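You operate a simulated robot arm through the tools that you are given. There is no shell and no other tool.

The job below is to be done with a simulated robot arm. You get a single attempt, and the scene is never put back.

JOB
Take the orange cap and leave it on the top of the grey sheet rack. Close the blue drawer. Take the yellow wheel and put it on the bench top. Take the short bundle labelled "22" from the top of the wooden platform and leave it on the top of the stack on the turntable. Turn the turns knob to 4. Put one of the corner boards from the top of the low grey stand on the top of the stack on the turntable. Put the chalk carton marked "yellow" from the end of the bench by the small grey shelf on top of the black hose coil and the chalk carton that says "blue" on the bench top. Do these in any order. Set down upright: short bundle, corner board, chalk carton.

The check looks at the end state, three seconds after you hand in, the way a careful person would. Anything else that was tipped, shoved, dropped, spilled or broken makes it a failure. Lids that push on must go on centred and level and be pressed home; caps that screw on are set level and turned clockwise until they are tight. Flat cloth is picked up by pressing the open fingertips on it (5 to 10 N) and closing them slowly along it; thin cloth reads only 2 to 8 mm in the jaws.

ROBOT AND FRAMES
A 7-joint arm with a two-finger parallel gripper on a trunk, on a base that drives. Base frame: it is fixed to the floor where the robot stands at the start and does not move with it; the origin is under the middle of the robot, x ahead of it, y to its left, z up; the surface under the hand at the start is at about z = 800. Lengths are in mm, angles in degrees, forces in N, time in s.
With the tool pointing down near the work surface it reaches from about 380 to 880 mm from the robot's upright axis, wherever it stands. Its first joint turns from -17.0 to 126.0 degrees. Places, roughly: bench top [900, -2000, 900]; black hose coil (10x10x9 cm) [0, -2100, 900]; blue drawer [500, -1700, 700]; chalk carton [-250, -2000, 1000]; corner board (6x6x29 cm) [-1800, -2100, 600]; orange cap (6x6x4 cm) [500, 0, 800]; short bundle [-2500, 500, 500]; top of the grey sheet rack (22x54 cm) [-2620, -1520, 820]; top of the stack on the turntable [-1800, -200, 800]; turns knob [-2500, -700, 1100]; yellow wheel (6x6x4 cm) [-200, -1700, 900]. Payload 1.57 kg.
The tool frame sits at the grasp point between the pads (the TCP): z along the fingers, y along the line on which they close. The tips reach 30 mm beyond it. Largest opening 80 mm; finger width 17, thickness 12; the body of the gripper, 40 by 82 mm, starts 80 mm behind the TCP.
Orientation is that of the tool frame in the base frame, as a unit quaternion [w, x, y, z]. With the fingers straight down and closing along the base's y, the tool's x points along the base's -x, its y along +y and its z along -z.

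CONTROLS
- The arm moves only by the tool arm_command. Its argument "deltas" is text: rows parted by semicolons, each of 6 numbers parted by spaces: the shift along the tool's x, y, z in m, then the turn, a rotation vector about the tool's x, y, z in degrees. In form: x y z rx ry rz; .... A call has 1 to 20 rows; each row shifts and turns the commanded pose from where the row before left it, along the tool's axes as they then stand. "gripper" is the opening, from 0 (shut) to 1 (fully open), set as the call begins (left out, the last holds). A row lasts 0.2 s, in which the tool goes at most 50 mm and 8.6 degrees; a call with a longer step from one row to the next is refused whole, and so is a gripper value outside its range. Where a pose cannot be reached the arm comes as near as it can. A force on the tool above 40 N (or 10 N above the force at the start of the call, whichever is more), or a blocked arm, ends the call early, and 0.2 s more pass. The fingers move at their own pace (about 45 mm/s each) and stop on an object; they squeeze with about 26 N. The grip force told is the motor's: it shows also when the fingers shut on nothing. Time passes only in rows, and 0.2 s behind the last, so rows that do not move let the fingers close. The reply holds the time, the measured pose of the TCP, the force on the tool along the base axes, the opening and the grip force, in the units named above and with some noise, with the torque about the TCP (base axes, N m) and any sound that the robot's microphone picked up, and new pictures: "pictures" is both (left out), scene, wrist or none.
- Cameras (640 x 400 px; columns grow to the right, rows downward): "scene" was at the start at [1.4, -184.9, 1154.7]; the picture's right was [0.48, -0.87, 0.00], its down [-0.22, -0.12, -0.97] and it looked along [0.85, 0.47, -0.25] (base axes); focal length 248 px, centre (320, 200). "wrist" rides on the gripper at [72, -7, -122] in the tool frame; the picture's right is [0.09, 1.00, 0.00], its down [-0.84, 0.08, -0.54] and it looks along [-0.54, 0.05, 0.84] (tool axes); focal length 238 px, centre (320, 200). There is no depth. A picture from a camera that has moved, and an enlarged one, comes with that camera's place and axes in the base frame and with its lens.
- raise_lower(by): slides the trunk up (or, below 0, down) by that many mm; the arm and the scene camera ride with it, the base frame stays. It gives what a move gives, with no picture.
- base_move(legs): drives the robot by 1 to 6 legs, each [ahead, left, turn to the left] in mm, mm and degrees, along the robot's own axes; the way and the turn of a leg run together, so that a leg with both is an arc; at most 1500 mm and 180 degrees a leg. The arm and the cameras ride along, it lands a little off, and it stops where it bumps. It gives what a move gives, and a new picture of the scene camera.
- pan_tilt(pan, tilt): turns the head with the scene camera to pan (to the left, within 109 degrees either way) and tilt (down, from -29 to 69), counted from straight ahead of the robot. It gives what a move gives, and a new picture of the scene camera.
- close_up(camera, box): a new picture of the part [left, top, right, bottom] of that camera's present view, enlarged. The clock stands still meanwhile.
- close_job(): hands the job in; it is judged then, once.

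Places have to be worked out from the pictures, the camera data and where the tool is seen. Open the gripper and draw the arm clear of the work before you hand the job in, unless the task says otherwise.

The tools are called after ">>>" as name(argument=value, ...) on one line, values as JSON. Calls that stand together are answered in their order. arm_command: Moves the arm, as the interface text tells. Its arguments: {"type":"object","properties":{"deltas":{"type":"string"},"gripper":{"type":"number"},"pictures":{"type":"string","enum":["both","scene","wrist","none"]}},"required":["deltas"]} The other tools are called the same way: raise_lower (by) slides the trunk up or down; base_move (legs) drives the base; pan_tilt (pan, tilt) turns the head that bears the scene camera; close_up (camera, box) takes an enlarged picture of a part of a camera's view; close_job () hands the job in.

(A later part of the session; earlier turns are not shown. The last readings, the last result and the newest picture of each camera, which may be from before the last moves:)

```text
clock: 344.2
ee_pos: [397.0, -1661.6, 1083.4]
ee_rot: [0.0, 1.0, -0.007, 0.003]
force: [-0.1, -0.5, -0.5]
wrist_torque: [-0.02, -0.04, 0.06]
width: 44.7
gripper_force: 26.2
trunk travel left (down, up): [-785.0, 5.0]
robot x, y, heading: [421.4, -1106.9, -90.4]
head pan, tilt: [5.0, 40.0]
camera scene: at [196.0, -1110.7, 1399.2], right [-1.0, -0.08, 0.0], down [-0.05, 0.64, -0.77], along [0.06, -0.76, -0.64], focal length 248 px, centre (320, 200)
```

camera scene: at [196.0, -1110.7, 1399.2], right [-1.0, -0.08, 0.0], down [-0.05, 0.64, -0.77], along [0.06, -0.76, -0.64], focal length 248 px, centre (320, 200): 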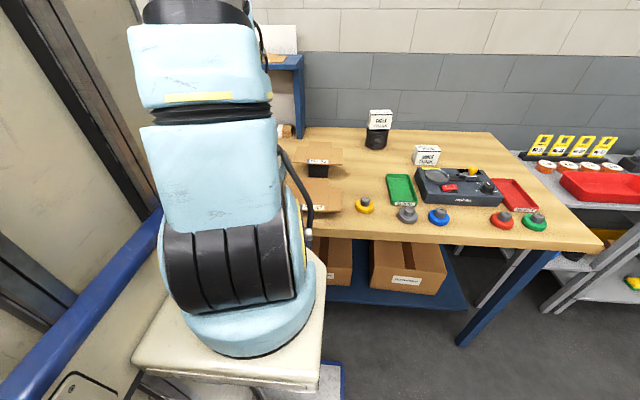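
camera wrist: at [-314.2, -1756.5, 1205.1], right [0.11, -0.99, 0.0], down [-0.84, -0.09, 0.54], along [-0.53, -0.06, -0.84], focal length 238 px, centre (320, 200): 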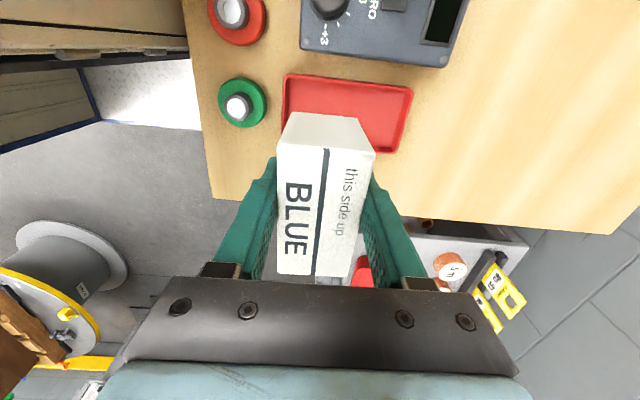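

The yellow carton sits well on the coil. I carry on along the bench to look for free surface near x≈900–1200.

>>> base_move(legs=[[0, 750, 0]])

>>> pan_tilt(pan=-15, tilt=40)

```text
clock: 348.3
ee_pos: [1162.7, -1663.1, 1083.1]
ee_rot: [-0.001, 1.0, 0.0, 0.003]
force: [0.3, -0.2, -2.1]
wrist_torque: [-0.05, 0.01, 0.02]
width: 44.6
gripper_force: 26.3
trunk travel left (down, up): [-785.0, 5.0]
robot x, y, heading: [1182.2, -1110.5, -89.6]
head pan, tilt: [5.0, 40.0]
camera scene: at [954.9, -1115.4, 1399.2], right [-1.0, -0.09, 0.0], down [-0.06, 0.64, -0.77], along [0.07, -0.76, -0.64], focal length 248 px, centre (320, 200)
```

scene: 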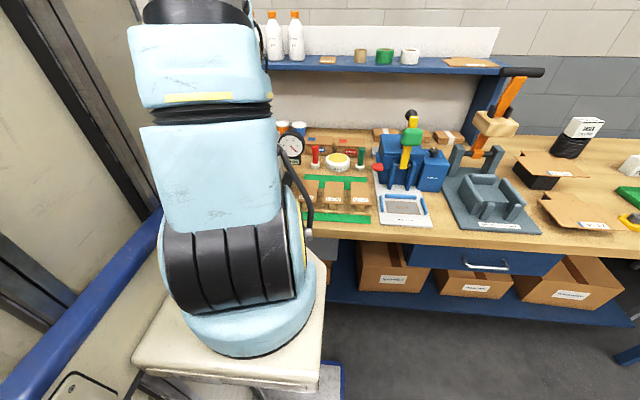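

```text
clock: 349.1
ee_pos: [1163.0, -1662.5, 1083.0]
ee_rot: [-0.001, 1.0, 0.0, 0.003]
force: [-0.6, 0.4, -1.2]
wrist_torque: [0.02, -0.03, -0.02]
width: 44.7
gripper_force: 26.2
trunk travel left (down, up): [-785.0, 5.0]
robot x, y, heading: [1177.1, -1111.3, -89.8]
head pan, tilt: [-15.0, 40.0]
camera scene: at [925.5, -1112.9, 1399.2], right [-0.97, 0.26, 0.0], down [0.16, 0.62, -0.77], along [-0.2, -0.74, -0.64], focal length 248 px, centre (320, 200)
```

scene: 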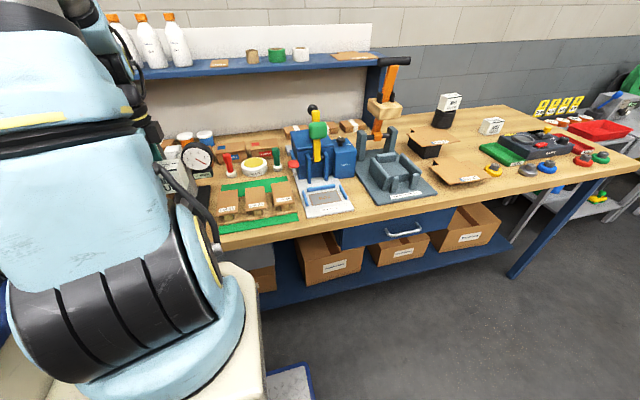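

I zoom in on the middle of the bench to judge the free gaps.

>>> close_up(camera="scene", box=[140, 100, 396, 260])

>>> close_up(camera="wrist", box=[0, 0, 640, 400])

```text
2.50 times, centred on (268, 180) of scene
camera zoom: at [925.5, -1112.9, 1399.2], right [-0.97, 0.26, 0.0], down [0.16, 0.62, -0.77], along [-0.2, -0.74, -0.64], focal length 619 px, centre (450, 250)
```

zoom: 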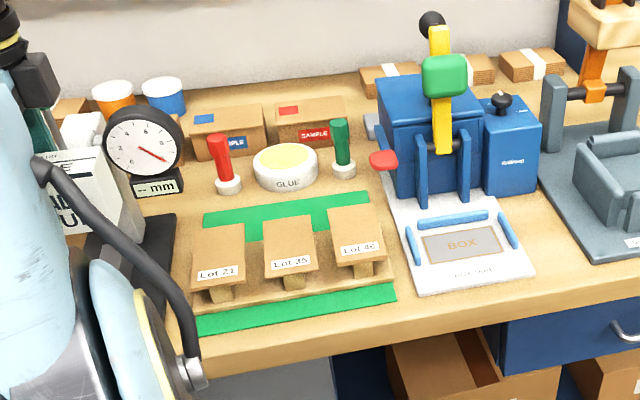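

```text
1.00 times, centred on (320, 200) of wrist (not enlarged: the box is as wide or as high as the picture)
camera zoom: at [1234.1, -1656.7, 1205.1], right [0.09, -1.0, 0.0], down [-0.84, -0.08, 0.54], along [-0.54, -0.05, -0.84], focal length 238 px, centre (320, 200)
```

zoom: 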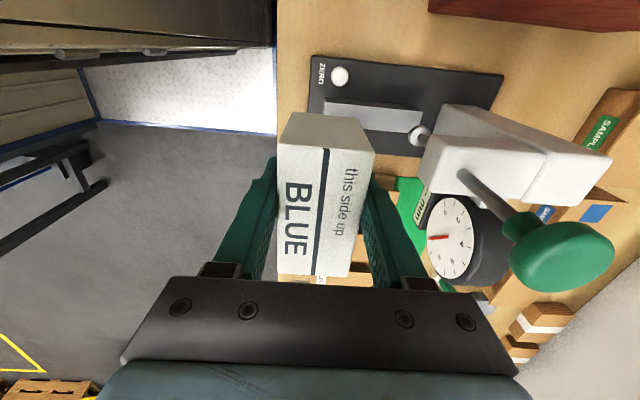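

The middle of the bench is packed, but there seems to be bare wood in front of the red press, beyond the dial gauge (x≈1240–1300+). I move 150 mm further along to look.

>>> base_move(legs=[[0, 170, 0]])

>>> close_up(camera="wrist", box=[0, 0, 640, 400])

>>> pan_tilt(pan=5, tilt=40)

```text
clock: 350.6
ee_pos: [1336.9, -1662.4, 1083.1]
ee_rot: [-0.002, 1.0, 0.002, 0.003]
force: [0.2, -1.2, -1.3]
wrist_torque: [-0.06, -0.03, -0.03]
width: 44.7
gripper_force: 25.8
trunk travel left (down, up): [-785.0, 5.0]
robot x, y, heading: [1345.7, -1104.9, -89.7]
head pan, tilt: [-15.0, 40.0]
camera scene: at [1097.1, -1113.0, 1399.2], right [-0.97, 0.25, 0.0], down [0.16, 0.62, -0.77], along [-0.19, -0.74, -0.64], focal length 248 px, centre (320, 200)
```

scene: 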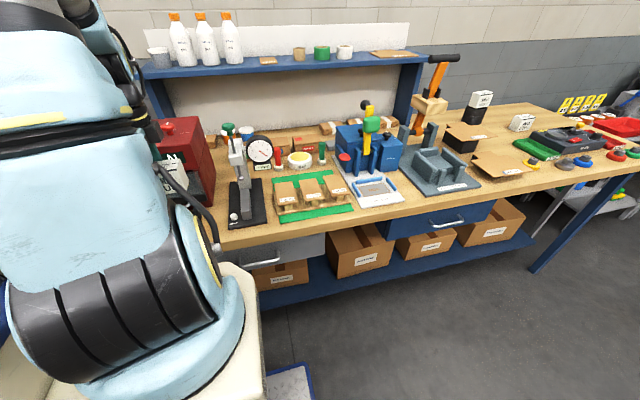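

```text
1.00 times, centred on (320, 200) of wrist (not enlarged: the box is as wide or as high as the picture)
camera zoom: at [1407.8, -1655.7, 1205.1], right [0.1, -1.0, 0.0], down [-0.84, -0.08, 0.54], along [-0.54, -0.05, -0.84], focal length 238 px, centre (320, 200)
```

zoom: 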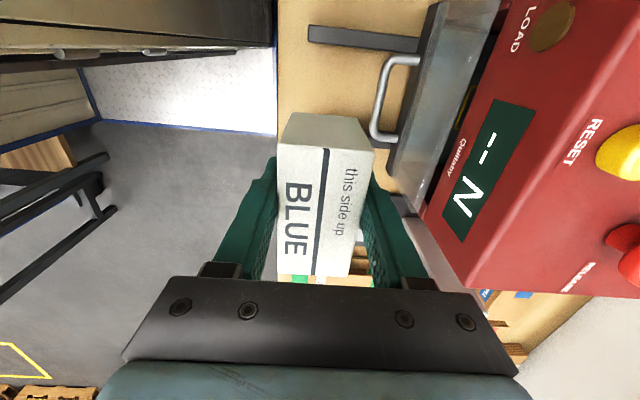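

```text
clock: 351.4
ee_pos: [1336.2, -1663.0, 1083.5]
ee_rot: [-0.001, 1.0, 0.002, 0.001]
force: [0.3, 0.2, -0.9]
wrist_torque: [0.0, -0.01, 0.01]
width: 44.9
gripper_force: 25.4
trunk travel left (down, up): [-785.0, 5.0]
robot x, y, heading: [1351.6, -1109.1, -89.7]
head pan, tilt: [5.0, 40.0]
camera scene: at [1126.6, -1115.4, 1399.2], right [-1.0, -0.09, 0.0], down [-0.06, 0.64, -0.77], along [0.07, -0.76, -0.64], focal length 248 px, centre (320, 200)
```

scene: 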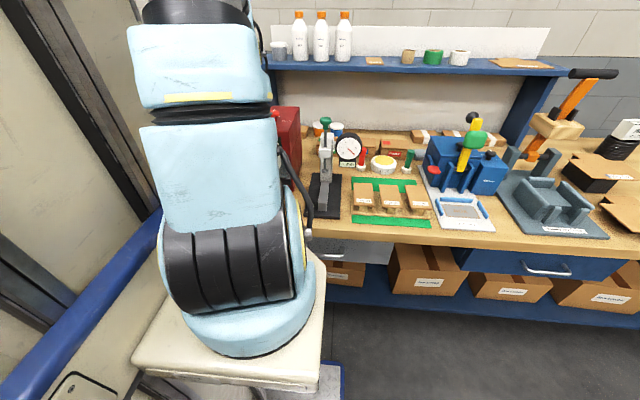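

There's a bare patch at about x 1230–1390, y −1620…−1710, between the dial gauge base and the press's foot rail. I turn the carton so its long side runs along y and bring it over (1268, −1663).

>>> arm_command(deltas="0 0 0 0 0 -8.2;0 0 0 0 0 -8.2;0 0 0 0 0 -8.2;0 0 0 0 0 -8.2;0 0 0 0 0 -8.2;0 0 0 0 0 -8.2;0 0 0 0 0 -8.2;0 0 0 0 0 -8.2;0 0 0 0 0 -8.2;0 0 0 0 0 -8.2;0 0 0 0 0 -8.2;0 -0.034 0 0 0 0;0 -0.034 0 0 0 0;0 0 0 0 0 0", gripper=0, pictures="wrist")

```text
clock: 354.4
ee_pos: [1271.5, -1664.9, 1083.7]
ee_rot: [0.002, 0.704, 0.71, 0.003]
force: [-0.4, 0.1, -0.3]
wrist_torque: [0.01, 0.0, 0.0]
width: 44.6
gripper_force: 26.6
trunk travel left (down, up): [-785.0, 5.0]
robot x, y, heading: [1351.3, -1111.9, -89.5]
head pan, tilt: [5.0, 40.0]
camera wrist: at [1261.8, -1593.4, 1204.7], right [1.0, 0.1, 0.0], down [0.08, -0.84, 0.54], along [0.06, -0.54, -0.84], focal length 238 px, centre (320, 200)
```

wrist: 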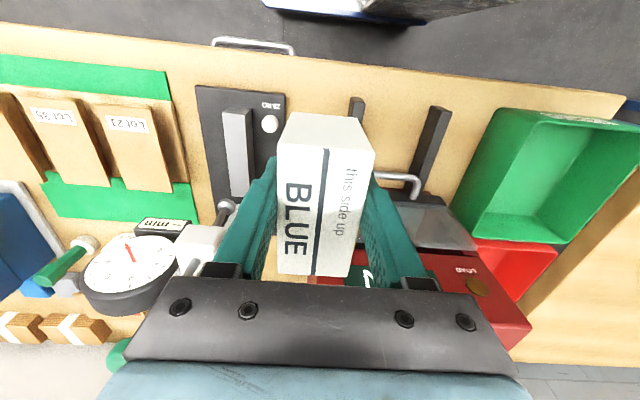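

Now I see two foot rails at x≈1313 and 1416 with an 87 mm gap, and a 79 mm gap between the gauge base and the first rail. I zoom in to measure the gaps exactly.

>>> close_up(camera="wrist", box=[270, 60, 470, 185])

>>> close_up(camera="wrist", box=[180, 60, 380, 185])

```text
3.20 times, centred on (370, 122) of wrist
camera zoom: at [1261.8, -1593.4, 1204.7], right [1.0, 0.1, 0.0], down [0.08, -0.84, 0.54], along [0.06, -0.54, -0.84], focal length 763 px, centre (160, 448)
```

zoom: 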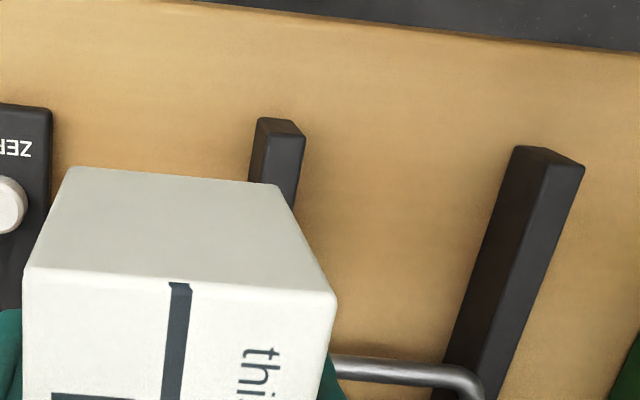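

```text
3.20 times, centred on (280, 122) of wrist
camera zoom: at [1261.8, -1593.4, 1204.7], right [1.0, 0.1, 0.0], down [0.08, -0.84, 0.54], along [0.06, -0.54, -0.84], focal length 763 px, centre (448, 448)
```

zoom: 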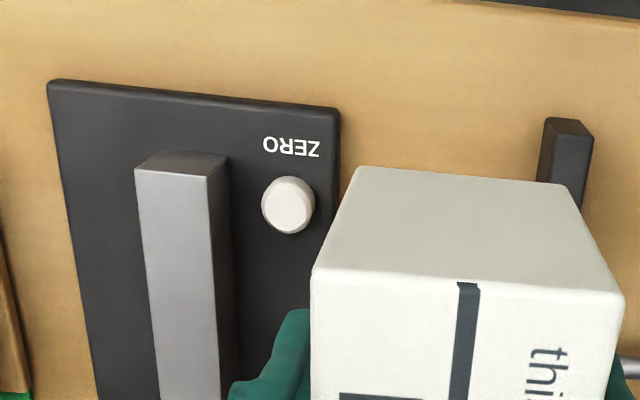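

Gap between the rails: x 1321–1412 (90 mm), bench edge at y≈−1605, press handle around y −1710. I bring the carton over (1367, −1658).

>>> arm_command(deltas="0.002 0.032 0 0 0 0;0.002 0.032 0 0 0 0;0.002 0.031 0 0 0 0;0 0 0.03 0 0 0;0 0 0.03 0 0 0;0 0 0.02 0 0 0;0 0 0 0 0 0", gripper=0, pictures="wrist")

>>> close_up(camera="wrist", box=[200, 60, 440, 210])

```text
clock: 356.0
ee_pos: [1362.3, -1657.2, 1005.3]
ee_rot: [0.002, 0.704, 0.71, 0.002]
force: [0.0, -0.2, -0.8]
wrist_torque: [-0.02, 0.01, -0.01]
width: 45.0
gripper_force: 26.3
trunk travel left (down, up): [-785.0, 5.0]
robot x, y, heading: [1346.1, -1109.1, -89.7]
head pan, tilt: [5.0, 40.0]
camera wrist: at [1355.0, -1585.7, 1125.8], right [1.0, 0.1, 0.0], down [0.08, -0.84, 0.54], along [0.06, -0.54, -0.84], focal length 238 px, centre (320, 200)
```

wrist: 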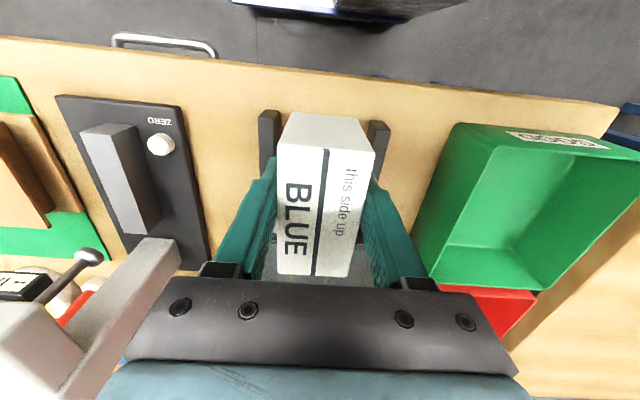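

```text
2.67 times, centred on (320, 135) of wrist
camera zoom: at [1355.0, -1585.7, 1125.8], right [1.0, 0.1, 0.0], down [0.08, -0.84, 0.54], along [0.06, -0.54, -0.84], focal length 636 px, centre (320, 373)
```

zoom: 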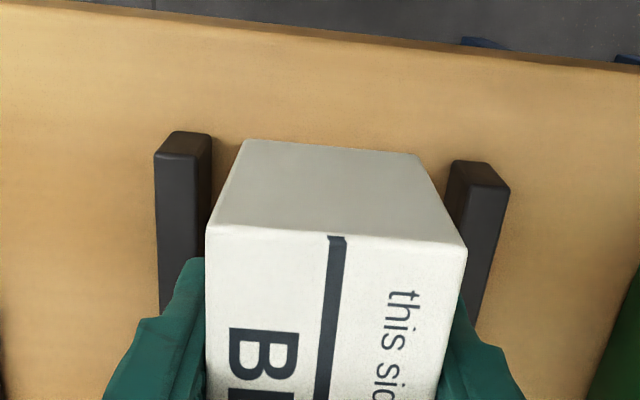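

The carton lines up between the rails. I shift 5 mm in x and 5 mm towards the front for clearance to the handle, and lower to z≈940.

>>> arm_command(deltas="0.004 0.005 0 0 0 0;0 0 0.025 0 0 0;0 0 0.025 0 0 0;0 0 0.015 0 0 0;0 0 0 0 0 0", gripper=0, pictures="wrist")

>>> close_up(camera="wrist", box=[200, 60, 440, 210])

```text
clock: 357.2
ee_pos: [1368.1, -1652.1, 938.5]
ee_rot: [0.003, 0.705, 0.709, 0.002]
force: [0.0, 0.5, -1.2]
wrist_torque: [0.01, 0.0, -0.02]
width: 44.7
gripper_force: 25.8
trunk travel left (down, up): [-785.0, 5.0]
robot x, y, heading: [1348.7, -1109.0, -89.3]
head pan, tilt: [5.0, 40.0]
camera wrist: at [1359.9, -1580.8, 1059.5], right [1.0, 0.1, 0.0], down [0.08, -0.84, 0.54], along [0.06, -0.54, -0.84], focal length 238 px, centre (320, 200)
```

wrist: 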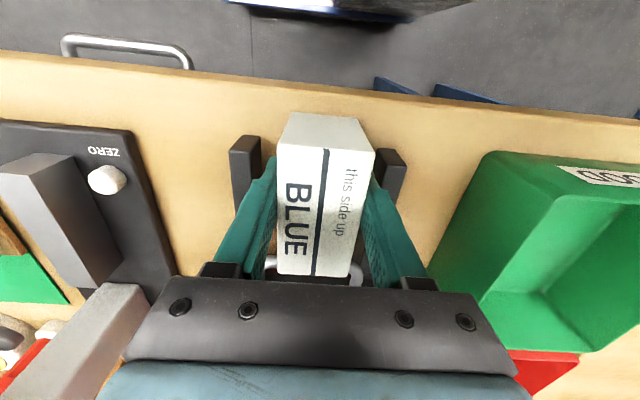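

```text
2.67 times, centred on (320, 135) of wrist
camera zoom: at [1359.9, -1580.8, 1059.5], right [1.0, 0.1, 0.0], down [0.08, -0.84, 0.54], along [0.06, -0.54, -0.84], focal length 636 px, centre (320, 373)
```

zoom: 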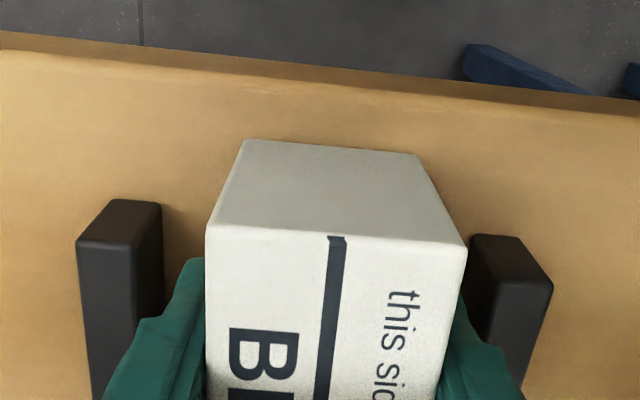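

The right side is a bit tighter than the left; I shift 4 mm and lower the rest in fine steps.

>>> arm_command(deltas="0 -0.004 0 0 0 0;0 0 0.006 0 0 0;0 0 0.004 0 0 0;0 0 0 0 0 0", gripper=0, pictures="none")

>>> arm_command(deltas="0 0 0.0015 0 0 0;0 0 0.0015 0 0 0;0 0 0 0 0 0", gripper=0, pictures="none")

>>> arm_command(deltas="0 0 0.0015 0 0 0;0 0 0 0 0 0", gripper=0, pictures="wrist")

```text
clock: 358.2
ee_pos: [1365.9, -1651.2, 927.8]
ee_rot: [0.002, 0.705, 0.709, 0.002]
force: [-0.1, 0.3, -0.9]
wrist_torque: [0.03, 0.02, 0.0]
width: 45.1
gripper_force: 26.6
trunk travel left (down, up): [-785.0, 5.0]
robot x, y, heading: [1347.4, -1107.2, -89.5]
head pan, tilt: [5.0, 40.0]
```

```text
clock: 359.0
ee_pos: [1365.3, -1650.7, 923.7]
ee_rot: [0.001, 0.704, 0.71, 0.002]
force: [-0.2, -1.0, -1.4]
wrist_torque: [0.05, -0.01, -0.02]
width: 44.6
gripper_force: 25.5
trunk travel left (down, up): [-785.0, 5.0]
robot x, y, heading: [1348.9, -1107.1, -89.8]
head pan, tilt: [5.0, 40.0]
```

```text
clock: 359.6
ee_pos: [1365.5, -1651.7, 924.1]
ee_rot: [0.001, 0.704, 0.71, 0.003]
force: [-1.4, 1.0, 0.5]
wrist_torque: [0.16, 0.14, 0.02]
width: 45.1
gripper_force: 26.1
trunk travel left (down, up): [-785.0, 5.0]
robot x, y, heading: [1352.5, -1107.1, -89.8]
head pan, tilt: [5.0, 40.0]
camera wrist: at [1357.0, -1580.0, 1045.5], right [1.0, 0.1, 0.0], down [0.08, -0.84, 0.54], along [0.06, -0.54, -0.84], focal length 238 px, centre (320, 200)
```

wrist: 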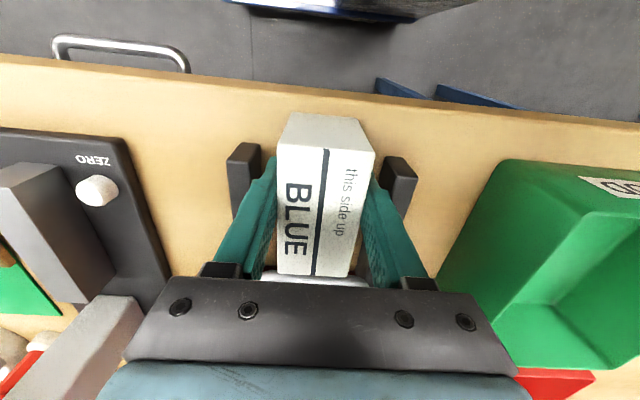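

>>> arm_command(deltas="0 0 0.001 0 0 0;0 0 0 0 0 0", gripper=0, pictures="none")

>>> close_up(camera="wrist", box=[200, 60, 440, 210])

```text
clock: 360.2
ee_pos: [1365.8, -1652.4, 923.1]
ee_rot: [0.002, 0.704, 0.71, 0.002]
force: [-3.4, 2.7, 18.0]
wrist_torque: [0.62, 0.44, 0.12]
width: 44.5
gripper_force: 26.2
trunk travel left (down, up): [-785.0, 5.0]
robot x, y, heading: [1349.4, -1109.2, -89.7]
head pan, tilt: [5.0, 40.0]
```

```text
2.67 times, centred on (320, 135) of wrist
camera zoom: at [1357.3, -1580.1, 1045.1], right [1.0, 0.1, 0.0], down [0.08, -0.84, 0.54], along [0.06, -0.54, -0.84], focal length 636 px, centre (320, 373)
```

zoom: 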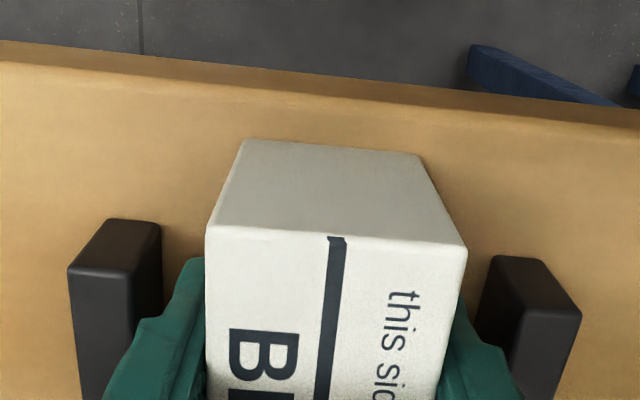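

Contact (18 N): the carton stands on the bench. I open only to about 51 mm, so the fingers stay clear of the rails, then lift.

>>> arm_command(deltas="0 0 0 0 0 0;0 0 0 0 0 0;0 0 0 0 0 0", gripper=0.64, pictures="wrist")

>>> arm_command(deltas="0 0 -0.015 0 0 0;0 0 -0.03 0 0 0;0 0 -0.04 0 0 0;0 0 -0.045 0 0 0;0 0 -0.03 0 0 0;0 0 0 0 0 0", gripper=0.64, pictures="wrist")

```text
clock: 361.0
ee_pos: [1366.0, -1651.4, 922.6]
ee_rot: [0.001, 0.705, 0.71, 0.003]
force: [-0.1, 0.0, -0.2]
wrist_torque: [-0.02, 0.02, 0.0]
width: 51.4
gripper_force: 0.0
trunk travel left (down, up): [-785.0, 5.0]
robot x, y, heading: [1349.7, -1108.0, -89.6]
head pan, tilt: [5.0, 40.0]
camera wrist: at [1357.7, -1580.4, 1044.4], right [1.0, 0.1, 0.0], down [0.08, -0.84, 0.54], along [0.06, -0.54, -0.84], focal length 238 px, centre (320, 200)
```

wrist: 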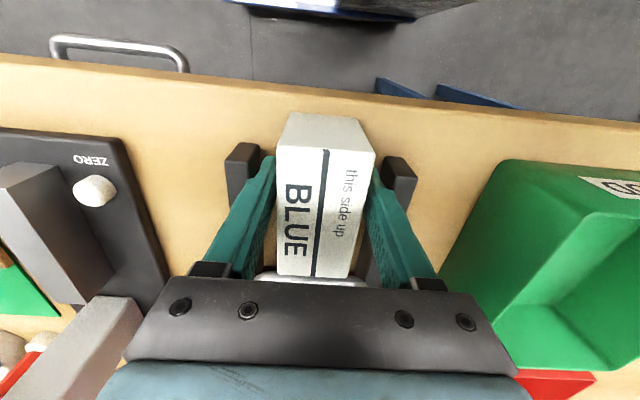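

```text
clock: 362.4
ee_pos: [1363.8, -1651.4, 1085.9]
ee_rot: [0.002, 0.705, 0.709, 0.002]
force: [0.4, -0.1, -0.1]
wrist_torque: [0.01, 0.02, 0.01]
width: 51.3
gripper_force: 0.1
trunk travel left (down, up): [-785.0, 5.0]
robot x, y, heading: [1347.2, -1109.8, -89.6]
head pan, tilt: [5.0, 40.0]
camera wrist: at [1355.4, -1580.2, 1207.7], right [1.0, 0.1, 0.0], down [0.08, -0.84, 0.54], along [0.06, -0.54, -0.84], focal length 238 px, centre (320, 200)
```

wrist: 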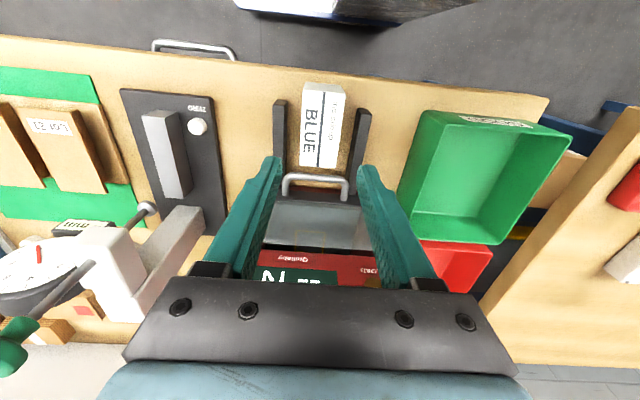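

The blue carton stands upright between the rails. To be safe I also want the wheel in this clearly main part of the bench top; I zoom on the gap left of the rails to see if the 55 mm wheel fits.

>>> close_up(camera="wrist", box=[190, 70, 390, 195])

>>> close_up(camera="wrist", box=[330, 60, 570, 210])

```text
3.20 times, centred on (290, 132) of wrist
camera zoom: at [1355.4, -1580.2, 1207.7], right [1.0, 0.1, 0.0], down [0.08, -0.84, 0.54], along [0.06, -0.54, -0.84], focal length 763 px, centre (416, 416)
```

zoom: 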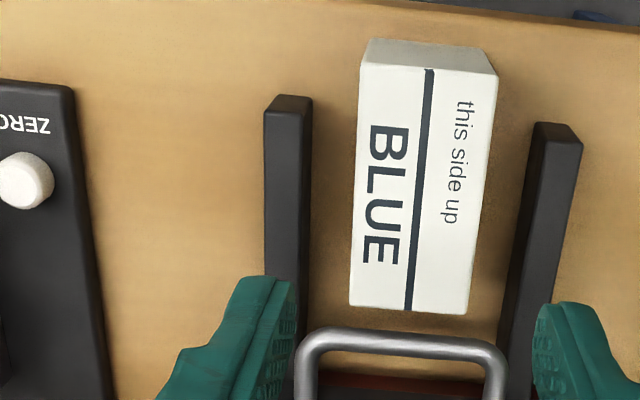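

```text
2.67 times, centred on (450, 135) of wrist
camera zoom: at [1355.4, -1580.2, 1207.7], right [1.0, 0.1, 0.0], down [0.08, -0.84, 0.54], along [0.06, -0.54, -0.84], focal length 636 px, centre (-27, 373)
```

zoom: 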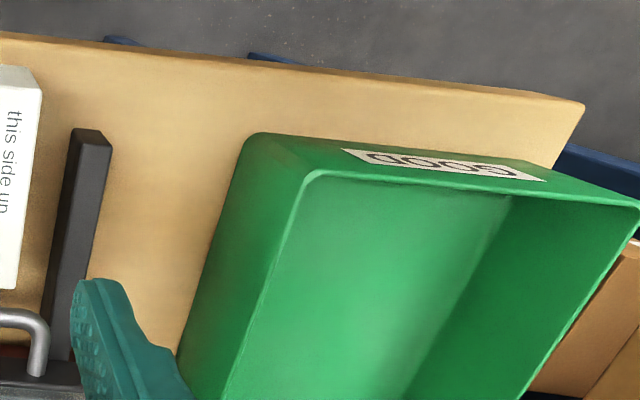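

The gap is about 76 mm wide (x 1229–1306), enough for the 55 mm wheel with ~10 mm each side. I drive back to fetch the wheel.

>>> base_move(legs=[[0, -1250, 0]])

>>> close_up(camera="wrist", box=[0, 0, 640, 400])

```text
clock: 368.8
ee_pos: [73.2, -1646.1, 1085.6]
ee_rot: [0.001, 0.712, 0.702, 0.002]
force: [-0.4, 0.1, 0.0]
wrist_torque: [0.01, -0.02, 0.01]
width: 51.5
gripper_force: 0.0
trunk travel left (down, up): [-785.0, 5.0]
robot x, y, heading: [68.5, -1105.3, -90.7]
head pan, tilt: [5.0, 40.0]
camera scene: at [-151.9, -1105.8, 1399.2], right [-1.0, -0.07, 0.0], down [-0.05, 0.64, -0.77], along [0.06, -0.76, -0.64], focal length 248 px, centre (320, 200)
```

scene: 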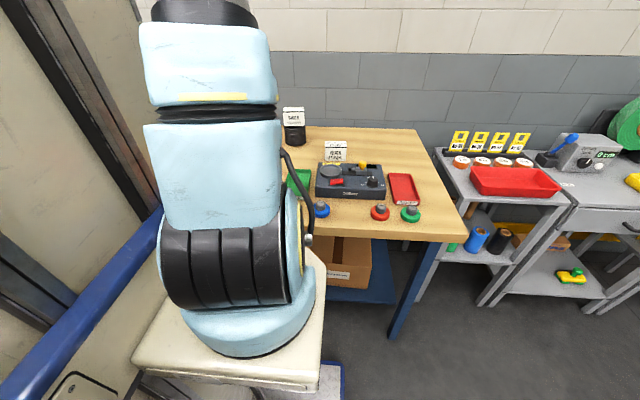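

```text
1.00 times, centred on (320, 200) of wrist (not enlarged: the box is as wide or as high as the picture)
camera zoom: at [66.9, -1575.5, 1207.4], right [1.0, 0.08, 0.0], down [0.06, -0.84, 0.54], along [0.05, -0.54, -0.84], focal length 238 px, centre (320, 200)
```

zoom: 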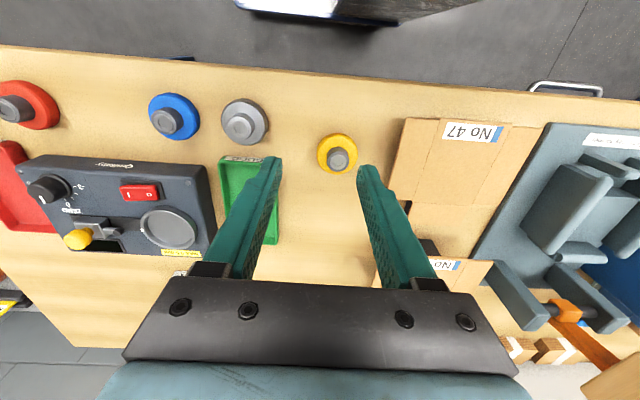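

The wheel is where I left it, (103, −1698). I move over it and descend to z≈955 to verify.

>>> arm_command(deltas="-0.026 0.0154 0 0 0 0;-0.0256 0.0153 0 0 0 0;0 0 0.045 0 0 0;0 0 0.045 0 0 0;0 0 0.04 0 0 0;0 0 0 0 0 0", gripper=0.65, pictures="none")

>>> close_up(camera="wrist", box=[200, 80, 440, 230])

```text
clock: 370.2
ee_pos: [102.1, -1698.8, 958.9]
ee_rot: [0.001, 0.712, 0.702, 0.003]
force: [1.0, -0.6, -1.0]
wrist_torque: [-0.02, -0.03, 0.01]
width: 52.0
gripper_force: 0.1
trunk travel left (down, up): [-785.0, 5.0]
robot x, y, heading: [73.8, -1103.5, -91.0]
head pan, tilt: [5.0, 40.0]
```

```text
2.67 times, centred on (320, 155) of wrist
camera zoom: at [95.9, -1627.8, 1080.5], right [1.0, 0.08, 0.0], down [0.06, -0.84, 0.54], along [0.05, -0.54, -0.84], focal length 636 px, centre (320, 320)
```

zoom: 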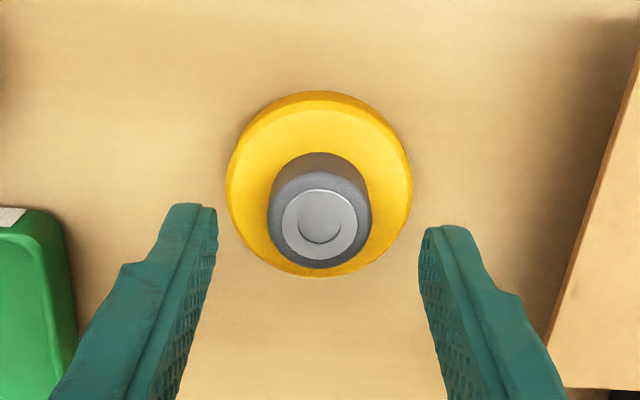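

The hub is centred. I lower to z≈930 and close on it.

>>> arm_command(deltas="-0.002 -0.001 0.015 0 0 0;0 0 0.013 0 0 0;0 0 0 0 0 0", gripper=0.65, pictures="none")

>>> arm_command(deltas="0 0 0 0 0 0;0 0 0 0 0 0;0 0 0 0 0 0", gripper=0, pictures="wrist")

```text
clock: 371.0
ee_pos: [99.8, -1701.9, 930.2]
ee_rot: [0.002, 0.712, 0.702, 0.002]
force: [0.5, -0.1, -0.1]
wrist_torque: [-0.01, -0.01, -0.02]
width: 51.8
gripper_force: 0.1
trunk travel left (down, up): [-785.0, 5.0]
robot x, y, heading: [69.9, -1105.0, -90.8]
head pan, tilt: [5.0, 40.0]
```

```text
clock: 371.8
ee_pos: [101.7, -1701.6, 930.0]
ee_rot: [0.002, 0.712, 0.702, 0.002]
force: [1.3, -0.2, 0.9]
wrist_torque: [-0.02, -0.01, 0.02]
width: 28.9
gripper_force: 26.5
trunk travel left (down, up): [-785.0, 5.0]
robot x, y, heading: [70.8, -1102.2, -91.1]
head pan, tilt: [5.0, 40.0]
camera wrist: at [94.4, -1629.8, 1052.1], right [1.0, 0.08, 0.0], down [0.06, -0.84, 0.54], along [0.05, -0.54, -0.84], focal length 238 px, centre (320, 200)
```

wrist: 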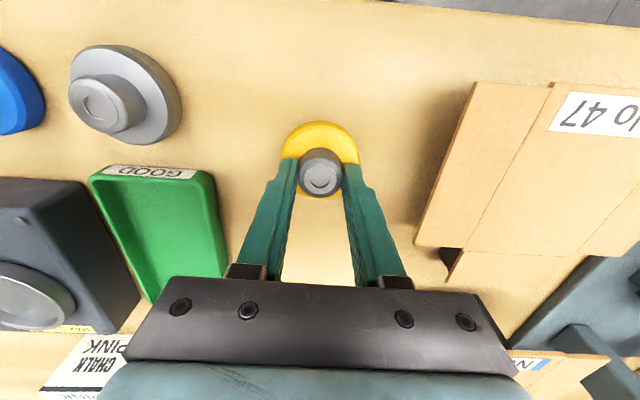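

Held. I lift it, draw back slightly, and drive to the chosen gap.

>>> arm_command(deltas="0 0 -0.015 0 0 0;0 0 -0.03 0 0 0;0 0 -0.04 0 0 0;0 0 -0.045 0 0 0;0.025 0 -0.03 0 0 0;0.025 0 0 0 0 0;0 0 0 0 0 0", gripper=0, pictures="none")

>>> base_move(legs=[[0, 0, 0.9], [0, 1150, 0]])

>>> close_up(camera="wrist", box=[0, 0, 640, 400])

```text
clock: 373.4
ee_pos: [103.6, -1651.1, 1085.4]
ee_rot: [0.002, 0.712, 0.702, 0.002]
force: [-0.5, -0.2, -0.9]
wrist_torque: [0.01, 0.0, -0.01]
width: 29.0
gripper_force: 26.1
trunk travel left (down, up): [-785.0, 5.0]
robot x, y, heading: [70.5, -1104.5, -90.9]
head pan, tilt: [5.0, 40.0]
```

```text
clock: 379.6
ee_pos: [1252.7, -1637.5, 1085.8]
ee_rot: [0.001, 0.699, 0.715, 0.002]
force: [-0.5, 0.3, -0.9]
wrist_torque: [-0.01, -0.02, -0.01]
width: 29.0
gripper_force: 25.8
trunk travel left (down, up): [-785.0, 5.0]
robot x, y, heading: [1202.9, -1092.7, -88.9]
head pan, tilt: [5.0, 40.0]
camera scene: at [977.7, -1101.3, 1399.2], right [-0.99, -0.11, 0.0], down [-0.07, 0.64, -0.77], along [0.08, -0.76, -0.64], focal length 248 px, centre (320, 200)
```

scene: 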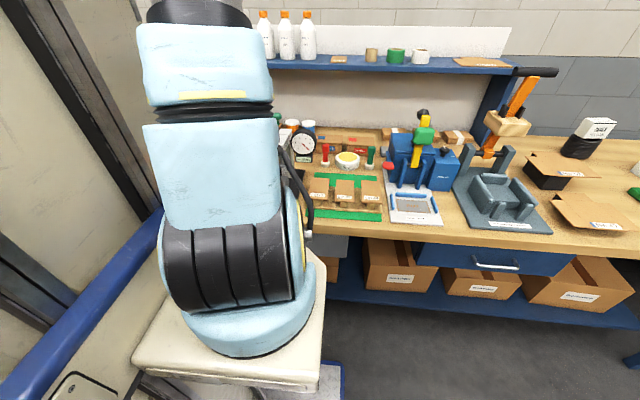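

```text
1.00 times, centred on (320, 200) of wrist (not enlarged: the box is as wide or as high as the picture)
camera zoom: at [1243.1, -1566.3, 1207.1], right [0.99, 0.11, 0.0], down [0.09, -0.84, 0.54], along [0.06, -0.54, -0.84], focal length 238 px, centre (320, 200)
```

zoom: 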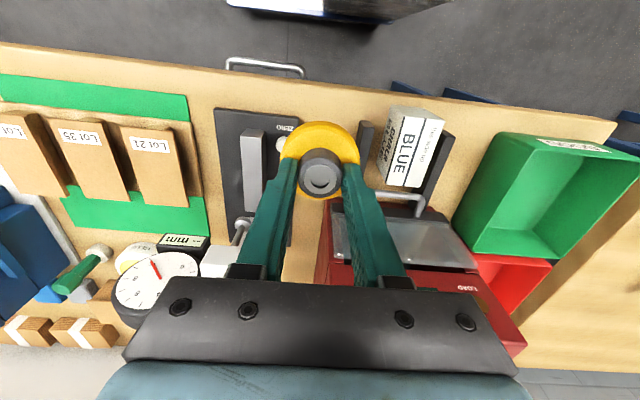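

I move the wheel over (1267, −1668) and lower to z≈975 to check the clearances.

>>> arm_command(deltas="-0.0313 0.0133 0 0 0 0;0 0 0.04 0 0 0;0 0 0.04 0 0 0;0 0 0.03 0 0 0;0 0 0 0 0 0", gripper=0, pictures="wrist")

>>> close_up(camera="wrist", box=[200, 60, 440, 210])

```text
clock: 380.8
ee_pos: [1270.9, -1669.0, 974.1]
ee_rot: [0.0, 0.7, 0.714, 0.003]
force: [0.3, 0.9, -0.5]
wrist_torque: [-0.02, 0.03, 0.02]
width: 29.1
gripper_force: 25.8
trunk travel left (down, up): [-785.0, 5.0]
robot x, y, heading: [1200.3, -1094.8, -88.8]
head pan, tilt: [5.0, 40.0]
camera wrist: at [1260.8, -1598.1, 1096.7], right [0.99, 0.11, 0.0], down [0.09, -0.84, 0.54], along [0.06, -0.54, -0.84], focal length 238 px, centre (320, 200)
```

wrist: 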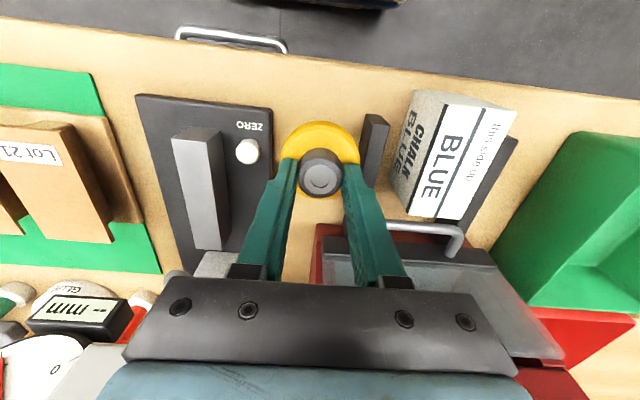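

```text
2.67 times, centred on (320, 135) of wrist
camera zoom: at [1260.8, -1598.1, 1096.7], right [0.99, 0.11, 0.0], down [0.09, -0.84, 0.54], along [0.06, -0.54, -0.84], focal length 636 px, centre (320, 373)
```

zoom: 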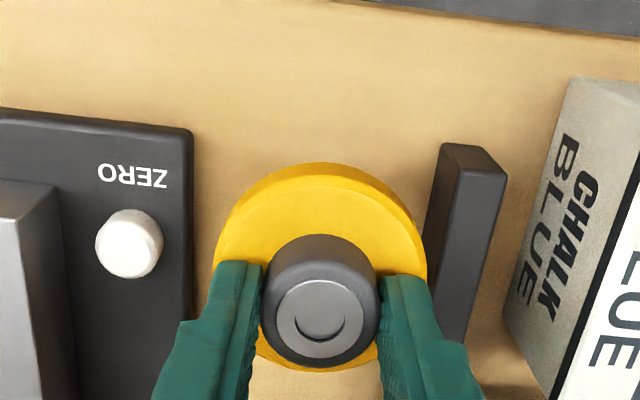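

The gap here is x 1226–1308, centre 1267; I shift 3 mm and lower the wheel in.

>>> arm_command(deltas="0 -0.003 0.014 0 0 0;0 0 0.014 0 0 0;0 0 0.009 0 0 0;0 0 0.003 0 0 0;0 0 0 0 0 0", gripper=0, pictures="none")

>>> close_up(camera="wrist", box=[200, 60, 440, 210])

```text
clock: 381.9
ee_pos: [1266.3, -1668.0, 936.5]
ee_rot: [0.002, 0.7, 0.714, 0.002]
force: [0.1, -0.3, -1.1]
wrist_torque: [0.01, 0.03, -0.02]
width: 29.2
gripper_force: 26.1
trunk travel left (down, up): [-785.0, 5.0]
robot x, y, heading: [1200.0, -1091.3, -88.6]
head pan, tilt: [5.0, 40.0]
```

```text
2.67 times, centred on (320, 135) of wrist
camera zoom: at [1255.8, -1597.2, 1057.4], right [0.99, 0.11, 0.0], down [0.09, -0.84, 0.54], along [0.06, -0.54, -0.84], focal length 636 px, centre (320, 373)
```

zoom: 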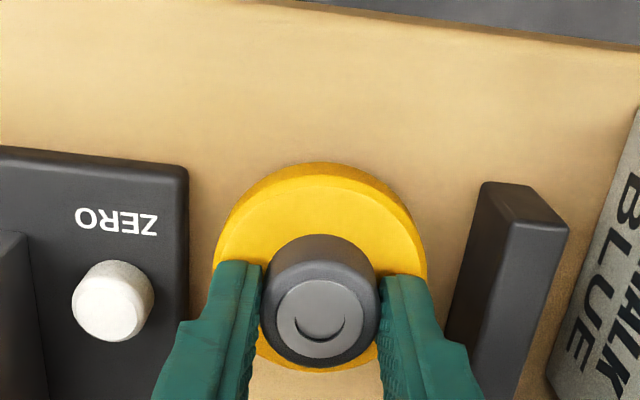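

Clearances are even on both sides. I lower the last few millimetres to contact.

>>> arm_command(deltas="0 0 0.002 0 0 0;0 0 0.002 0 0 0;0 0 0.001 0 0 0;0 0 0 0 0 0", gripper=0, pictures="none")

>>> arm_command(deltas="0 0 0.001 0 0 0;0 0 0.001 0 0 0;0 0 0 0 0 0", gripper=0, pictures="none")

```text
clock: 382.9
ee_pos: [1263.9, -1668.9, 930.4]
ee_rot: [0.002, 0.7, 0.714, 0.001]
force: [-0.3, -1.5, 6.9]
wrist_torque: [0.03, 0.23, 0.03]
width: 29.0
gripper_force: 25.7
trunk travel left (down, up): [-785.0, 5.0]
robot x, y, heading: [1203.0, -1093.0, -88.9]
head pan, tilt: [5.0, 40.0]
```

```text
clock: 383.9
ee_pos: [1265.3, -1668.9, 930.9]
ee_rot: [0.001, 0.699, 0.715, 0.001]
force: [-3.8, 6.3, 24.2]
wrist_torque: [0.32, 0.18, 0.01]
width: 28.9
gripper_force: 26.2
trunk travel left (down, up): [-785.0, 5.0]
robot x, y, heading: [1199.6, -1091.2, -88.8]
head pan, tilt: [5.0, 40.0]
stopped in row 3: the force on the tool passed its limit at 41 N (the readings are from after the stop); the commanded pose is now the measured one
```

Firm contact: the wheel is down. I open partly and lift straight up.

>>> arm_command(deltas="0 0 0 0 0 0;0 0 0 0 0 0;0 0 0 0 0 0", gripper=0.5, pictures="none")

>>> arm_command(deltas="0 0 -0.015 0 0 0;0 0 -0.03 0 0 0;0 0 -0.04 0 0 0;0 0 -0.045 0 0 0;0 0 -0.03 0 0 0;0 0 0 0 0 0", gripper=0.5, pictures="wrist")

>>> close_up(camera="wrist", box=[200, 60, 440, 210])

```text
clock: 384.7
ee_pos: [1265.6, -1668.7, 928.6]
ee_rot: [0.002, 0.7, 0.714, 0.001]
force: [-0.4, -0.6, -0.3]
wrist_torque: [0.02, 0.0, 0.0]
width: 40.0
gripper_force: 0.0
trunk travel left (down, up): [-785.0, 5.0]
robot x, y, heading: [1201.9, -1091.0, -89.0]
head pan, tilt: [5.0, 40.0]
```

```text
clock: 386.1
ee_pos: [1263.2, -1669.7, 1088.8]
ee_rot: [0.002, 0.7, 0.714, 0.002]
force: [0.2, -0.2, -0.5]
wrist_torque: [0.02, 0.01, 0.02]
width: 40.0
gripper_force: 0.1
trunk travel left (down, up): [-785.0, 5.0]
robot x, y, heading: [1201.5, -1093.5, -88.7]
head pan, tilt: [5.0, 40.0]
camera wrist: at [1254.1, -1598.3, 1210.2], right [0.99, 0.11, 0.01], down [0.09, -0.83, 0.54], along [0.07, -0.54, -0.84], focal length 238 px, centre (320, 200)
```

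wrist: 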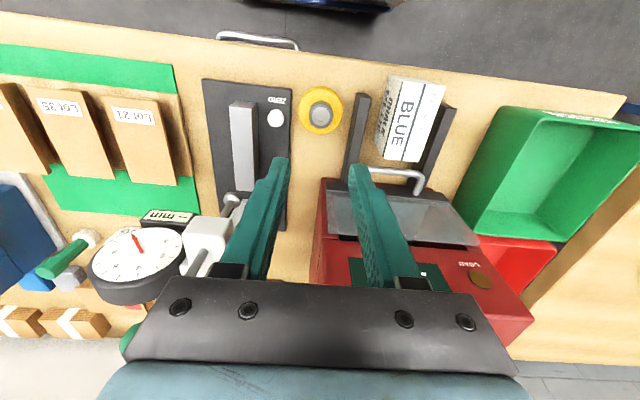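

```text
2.67 times, centred on (320, 135) of wrist
camera zoom: at [1254.1, -1598.3, 1210.2], right [0.99, 0.11, 0.01], down [0.09, -0.83, 0.54], along [0.07, -0.54, -0.84], focal length 636 px, centre (320, 373)
```

zoom: 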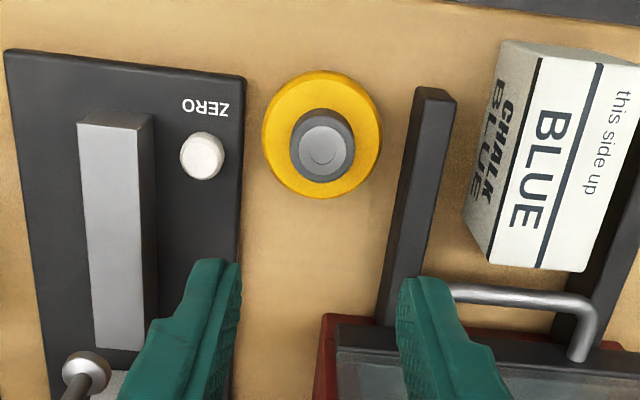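

Both wheel and blue carton stand on the bench top. I retract the arm and drive back to the open aisle, then look over the places I passed for anything disturbed.

>>> arm_command(deltas="0.03 0 -0.01 0 0 0;0.04 0 0 0 0 0;0.03 0 0 0 0 0;0 0 0 0 0 0", gripper=0.5, pictures="none")

>>> base_move(legs=[[0, -1200, 0], [100, 0, 0], [-100, 0, 0], [0, 0, 70]])

>>> pan_tilt(pan=0, tilt=25)

>>> pan_tilt(pan=-45, tilt=25)

```text
clock: 387.1
ee_pos: [1264.0, -1568.6, 1096.2]
ee_rot: [0.001, 0.7, 0.714, 0.001]
force: [0.0, -0.7, -0.2]
wrist_torque: [0.1, -0.03, -0.02]
width: 39.8
gripper_force: 0.1
trunk travel left (down, up): [-785.0, 5.0]
robot x, y, heading: [1197.7, -1092.6, -88.7]
head pan, tilt: [5.0, 40.0]
```

```text
clock: 397.6
ee_pos: [481.9, -1216.4, 1096.4]
ee_rot: [0.001, 0.173, 0.985, 0.003]
force: [-0.6, -0.4, 0.7]
wrist_torque: [0.02, -0.02, -0.01]
width: 39.7
gripper_force: 0.0
trunk travel left (down, up): [-785.0, 5.0]
robot x, y, heading: [14.0, -1102.4, -20.0]
head pan, tilt: [5.0, 40.0]
camera scene: at [-57.0, -1314.7, 1399.2], right [-0.26, -0.97, 0.0], down [-0.62, 0.17, -0.77], along [0.74, -0.2, -0.64], focal length 248 px, centre (320, 200)
```

scene: 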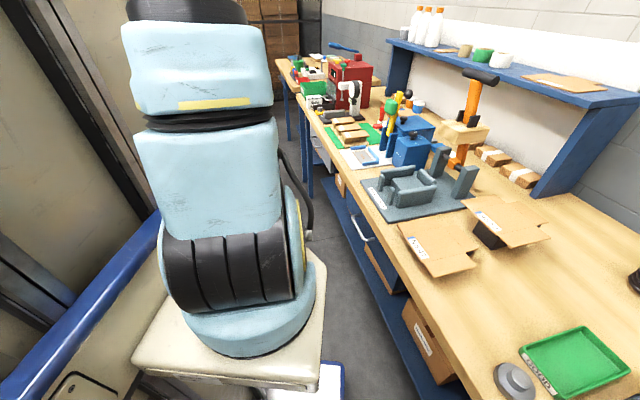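

```text
clock: 398.4
ee_pos: [483.0, -1216.6, 1097.0]
ee_rot: [0.001, 0.173, 0.985, 0.002]
force: [-0.7, 0.2, 0.1]
wrist_torque: [-0.01, 0.02, 0.0]
width: 40.2
gripper_force: 0.1
trunk travel left (down, up): [-785.0, 5.0]
robot x, y, heading: [11.6, -1104.6, -20.2]
head pan, tilt: [0.0, 25.0]
camera scene: at [-52.5, -1324.1, 1422.5], right [-0.34, -0.94, 0.0], down [-0.4, 0.14, -0.91], along [0.85, -0.31, -0.42], focal length 248 px, centre (320, 200)
```

scene: 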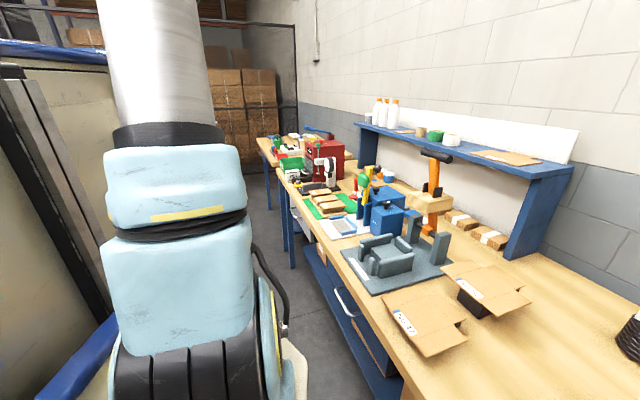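

```text
clock: 399.5
ee_pos: [481.7, -1215.7, 1097.5]
ee_rot: [0.002, 0.173, 0.985, 0.003]
force: [-0.6, 0.5, 0.5]
wrist_torque: [-0.05, 0.0, 0.0]
width: 40.1
gripper_force: 0.0
trunk travel left (down, up): [-785.0, 5.0]
robot x, y, heading: [11.8, -1099.7, -19.8]
head pan, tilt: [-45.0, 25.0]
camera scene: at [-100.1, -1376.2, 1422.6], right [-0.91, -0.42, 0.0], down [-0.18, 0.38, -0.91], along [0.38, -0.82, -0.42], focal length 248 px, centre (320, 200)
```

scene: 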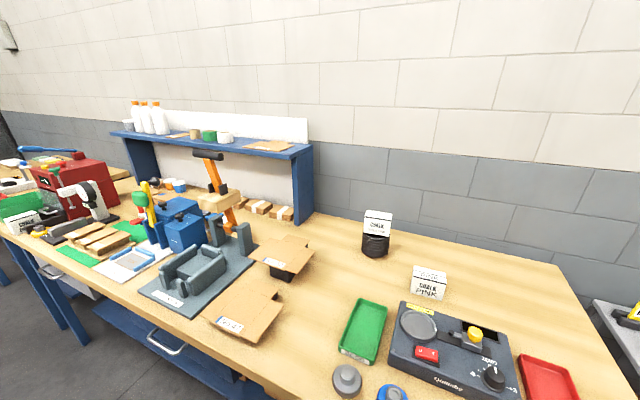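

The bench looks fine and the drawer flush. I zoom to check the yellow carton on the coil and the drawer front.

>>> close_up(camera="scene", box=[330, 195, 426, 255])

>>> close_up(camera="scene", box=[0, 130, 240, 280])

>>> pan_tilt(pan=-10, tilt=50)

```text
6.67 times, centred on (378, 225) of scene
camera zoom: at [-100.1, -1376.2, 1422.6], right [-0.91, -0.42, 0.0], down [-0.18, 0.38, -0.91], along [0.38, -0.82, -0.42], focal length 1651 px, centre (-67, 33)
```

zoom: 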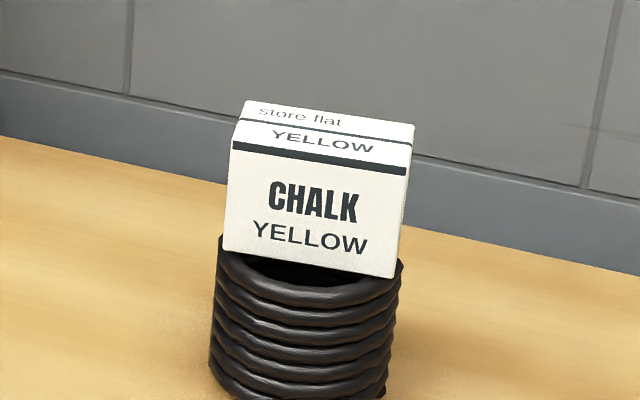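

```text
2.67 times, centred on (120, 205) of scene
camera zoom: at [-100.1, -1376.2, 1422.6], right [-0.91, -0.42, 0.0], down [-0.18, 0.38, -0.91], along [0.38, -0.82, -0.42], focal length 660 px, centre (853, 187)
```

zoom: 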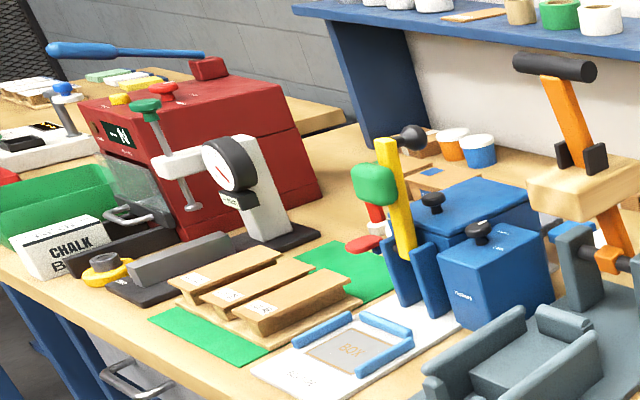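

```text
clock: 400.6
ee_pos: [482.4, -1215.3, 1096.8]
ee_rot: [0.001, 0.174, 0.985, 0.003]
force: [0.3, 0.1, -0.4]
wrist_torque: [0.0, 0.04, -0.02]
width: 40.1
gripper_force: 0.0
trunk travel left (down, up): [-785.0, 5.0]
robot x, y, heading: [14.4, -1104.6, -19.9]
head pan, tilt: [-10.0, 50.0]
camera scene: at [-72.4, -1331.2, 1385.1], right [-0.5, -0.87, 0.0], down [-0.66, 0.38, -0.64], along [0.56, -0.32, -0.77], focal length 248 px, centre (320, 200)
```

scene: 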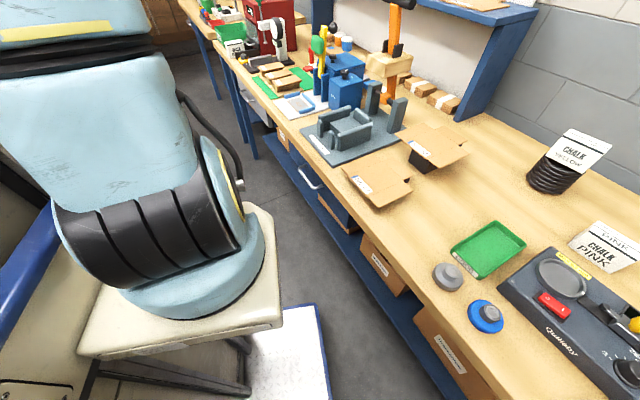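

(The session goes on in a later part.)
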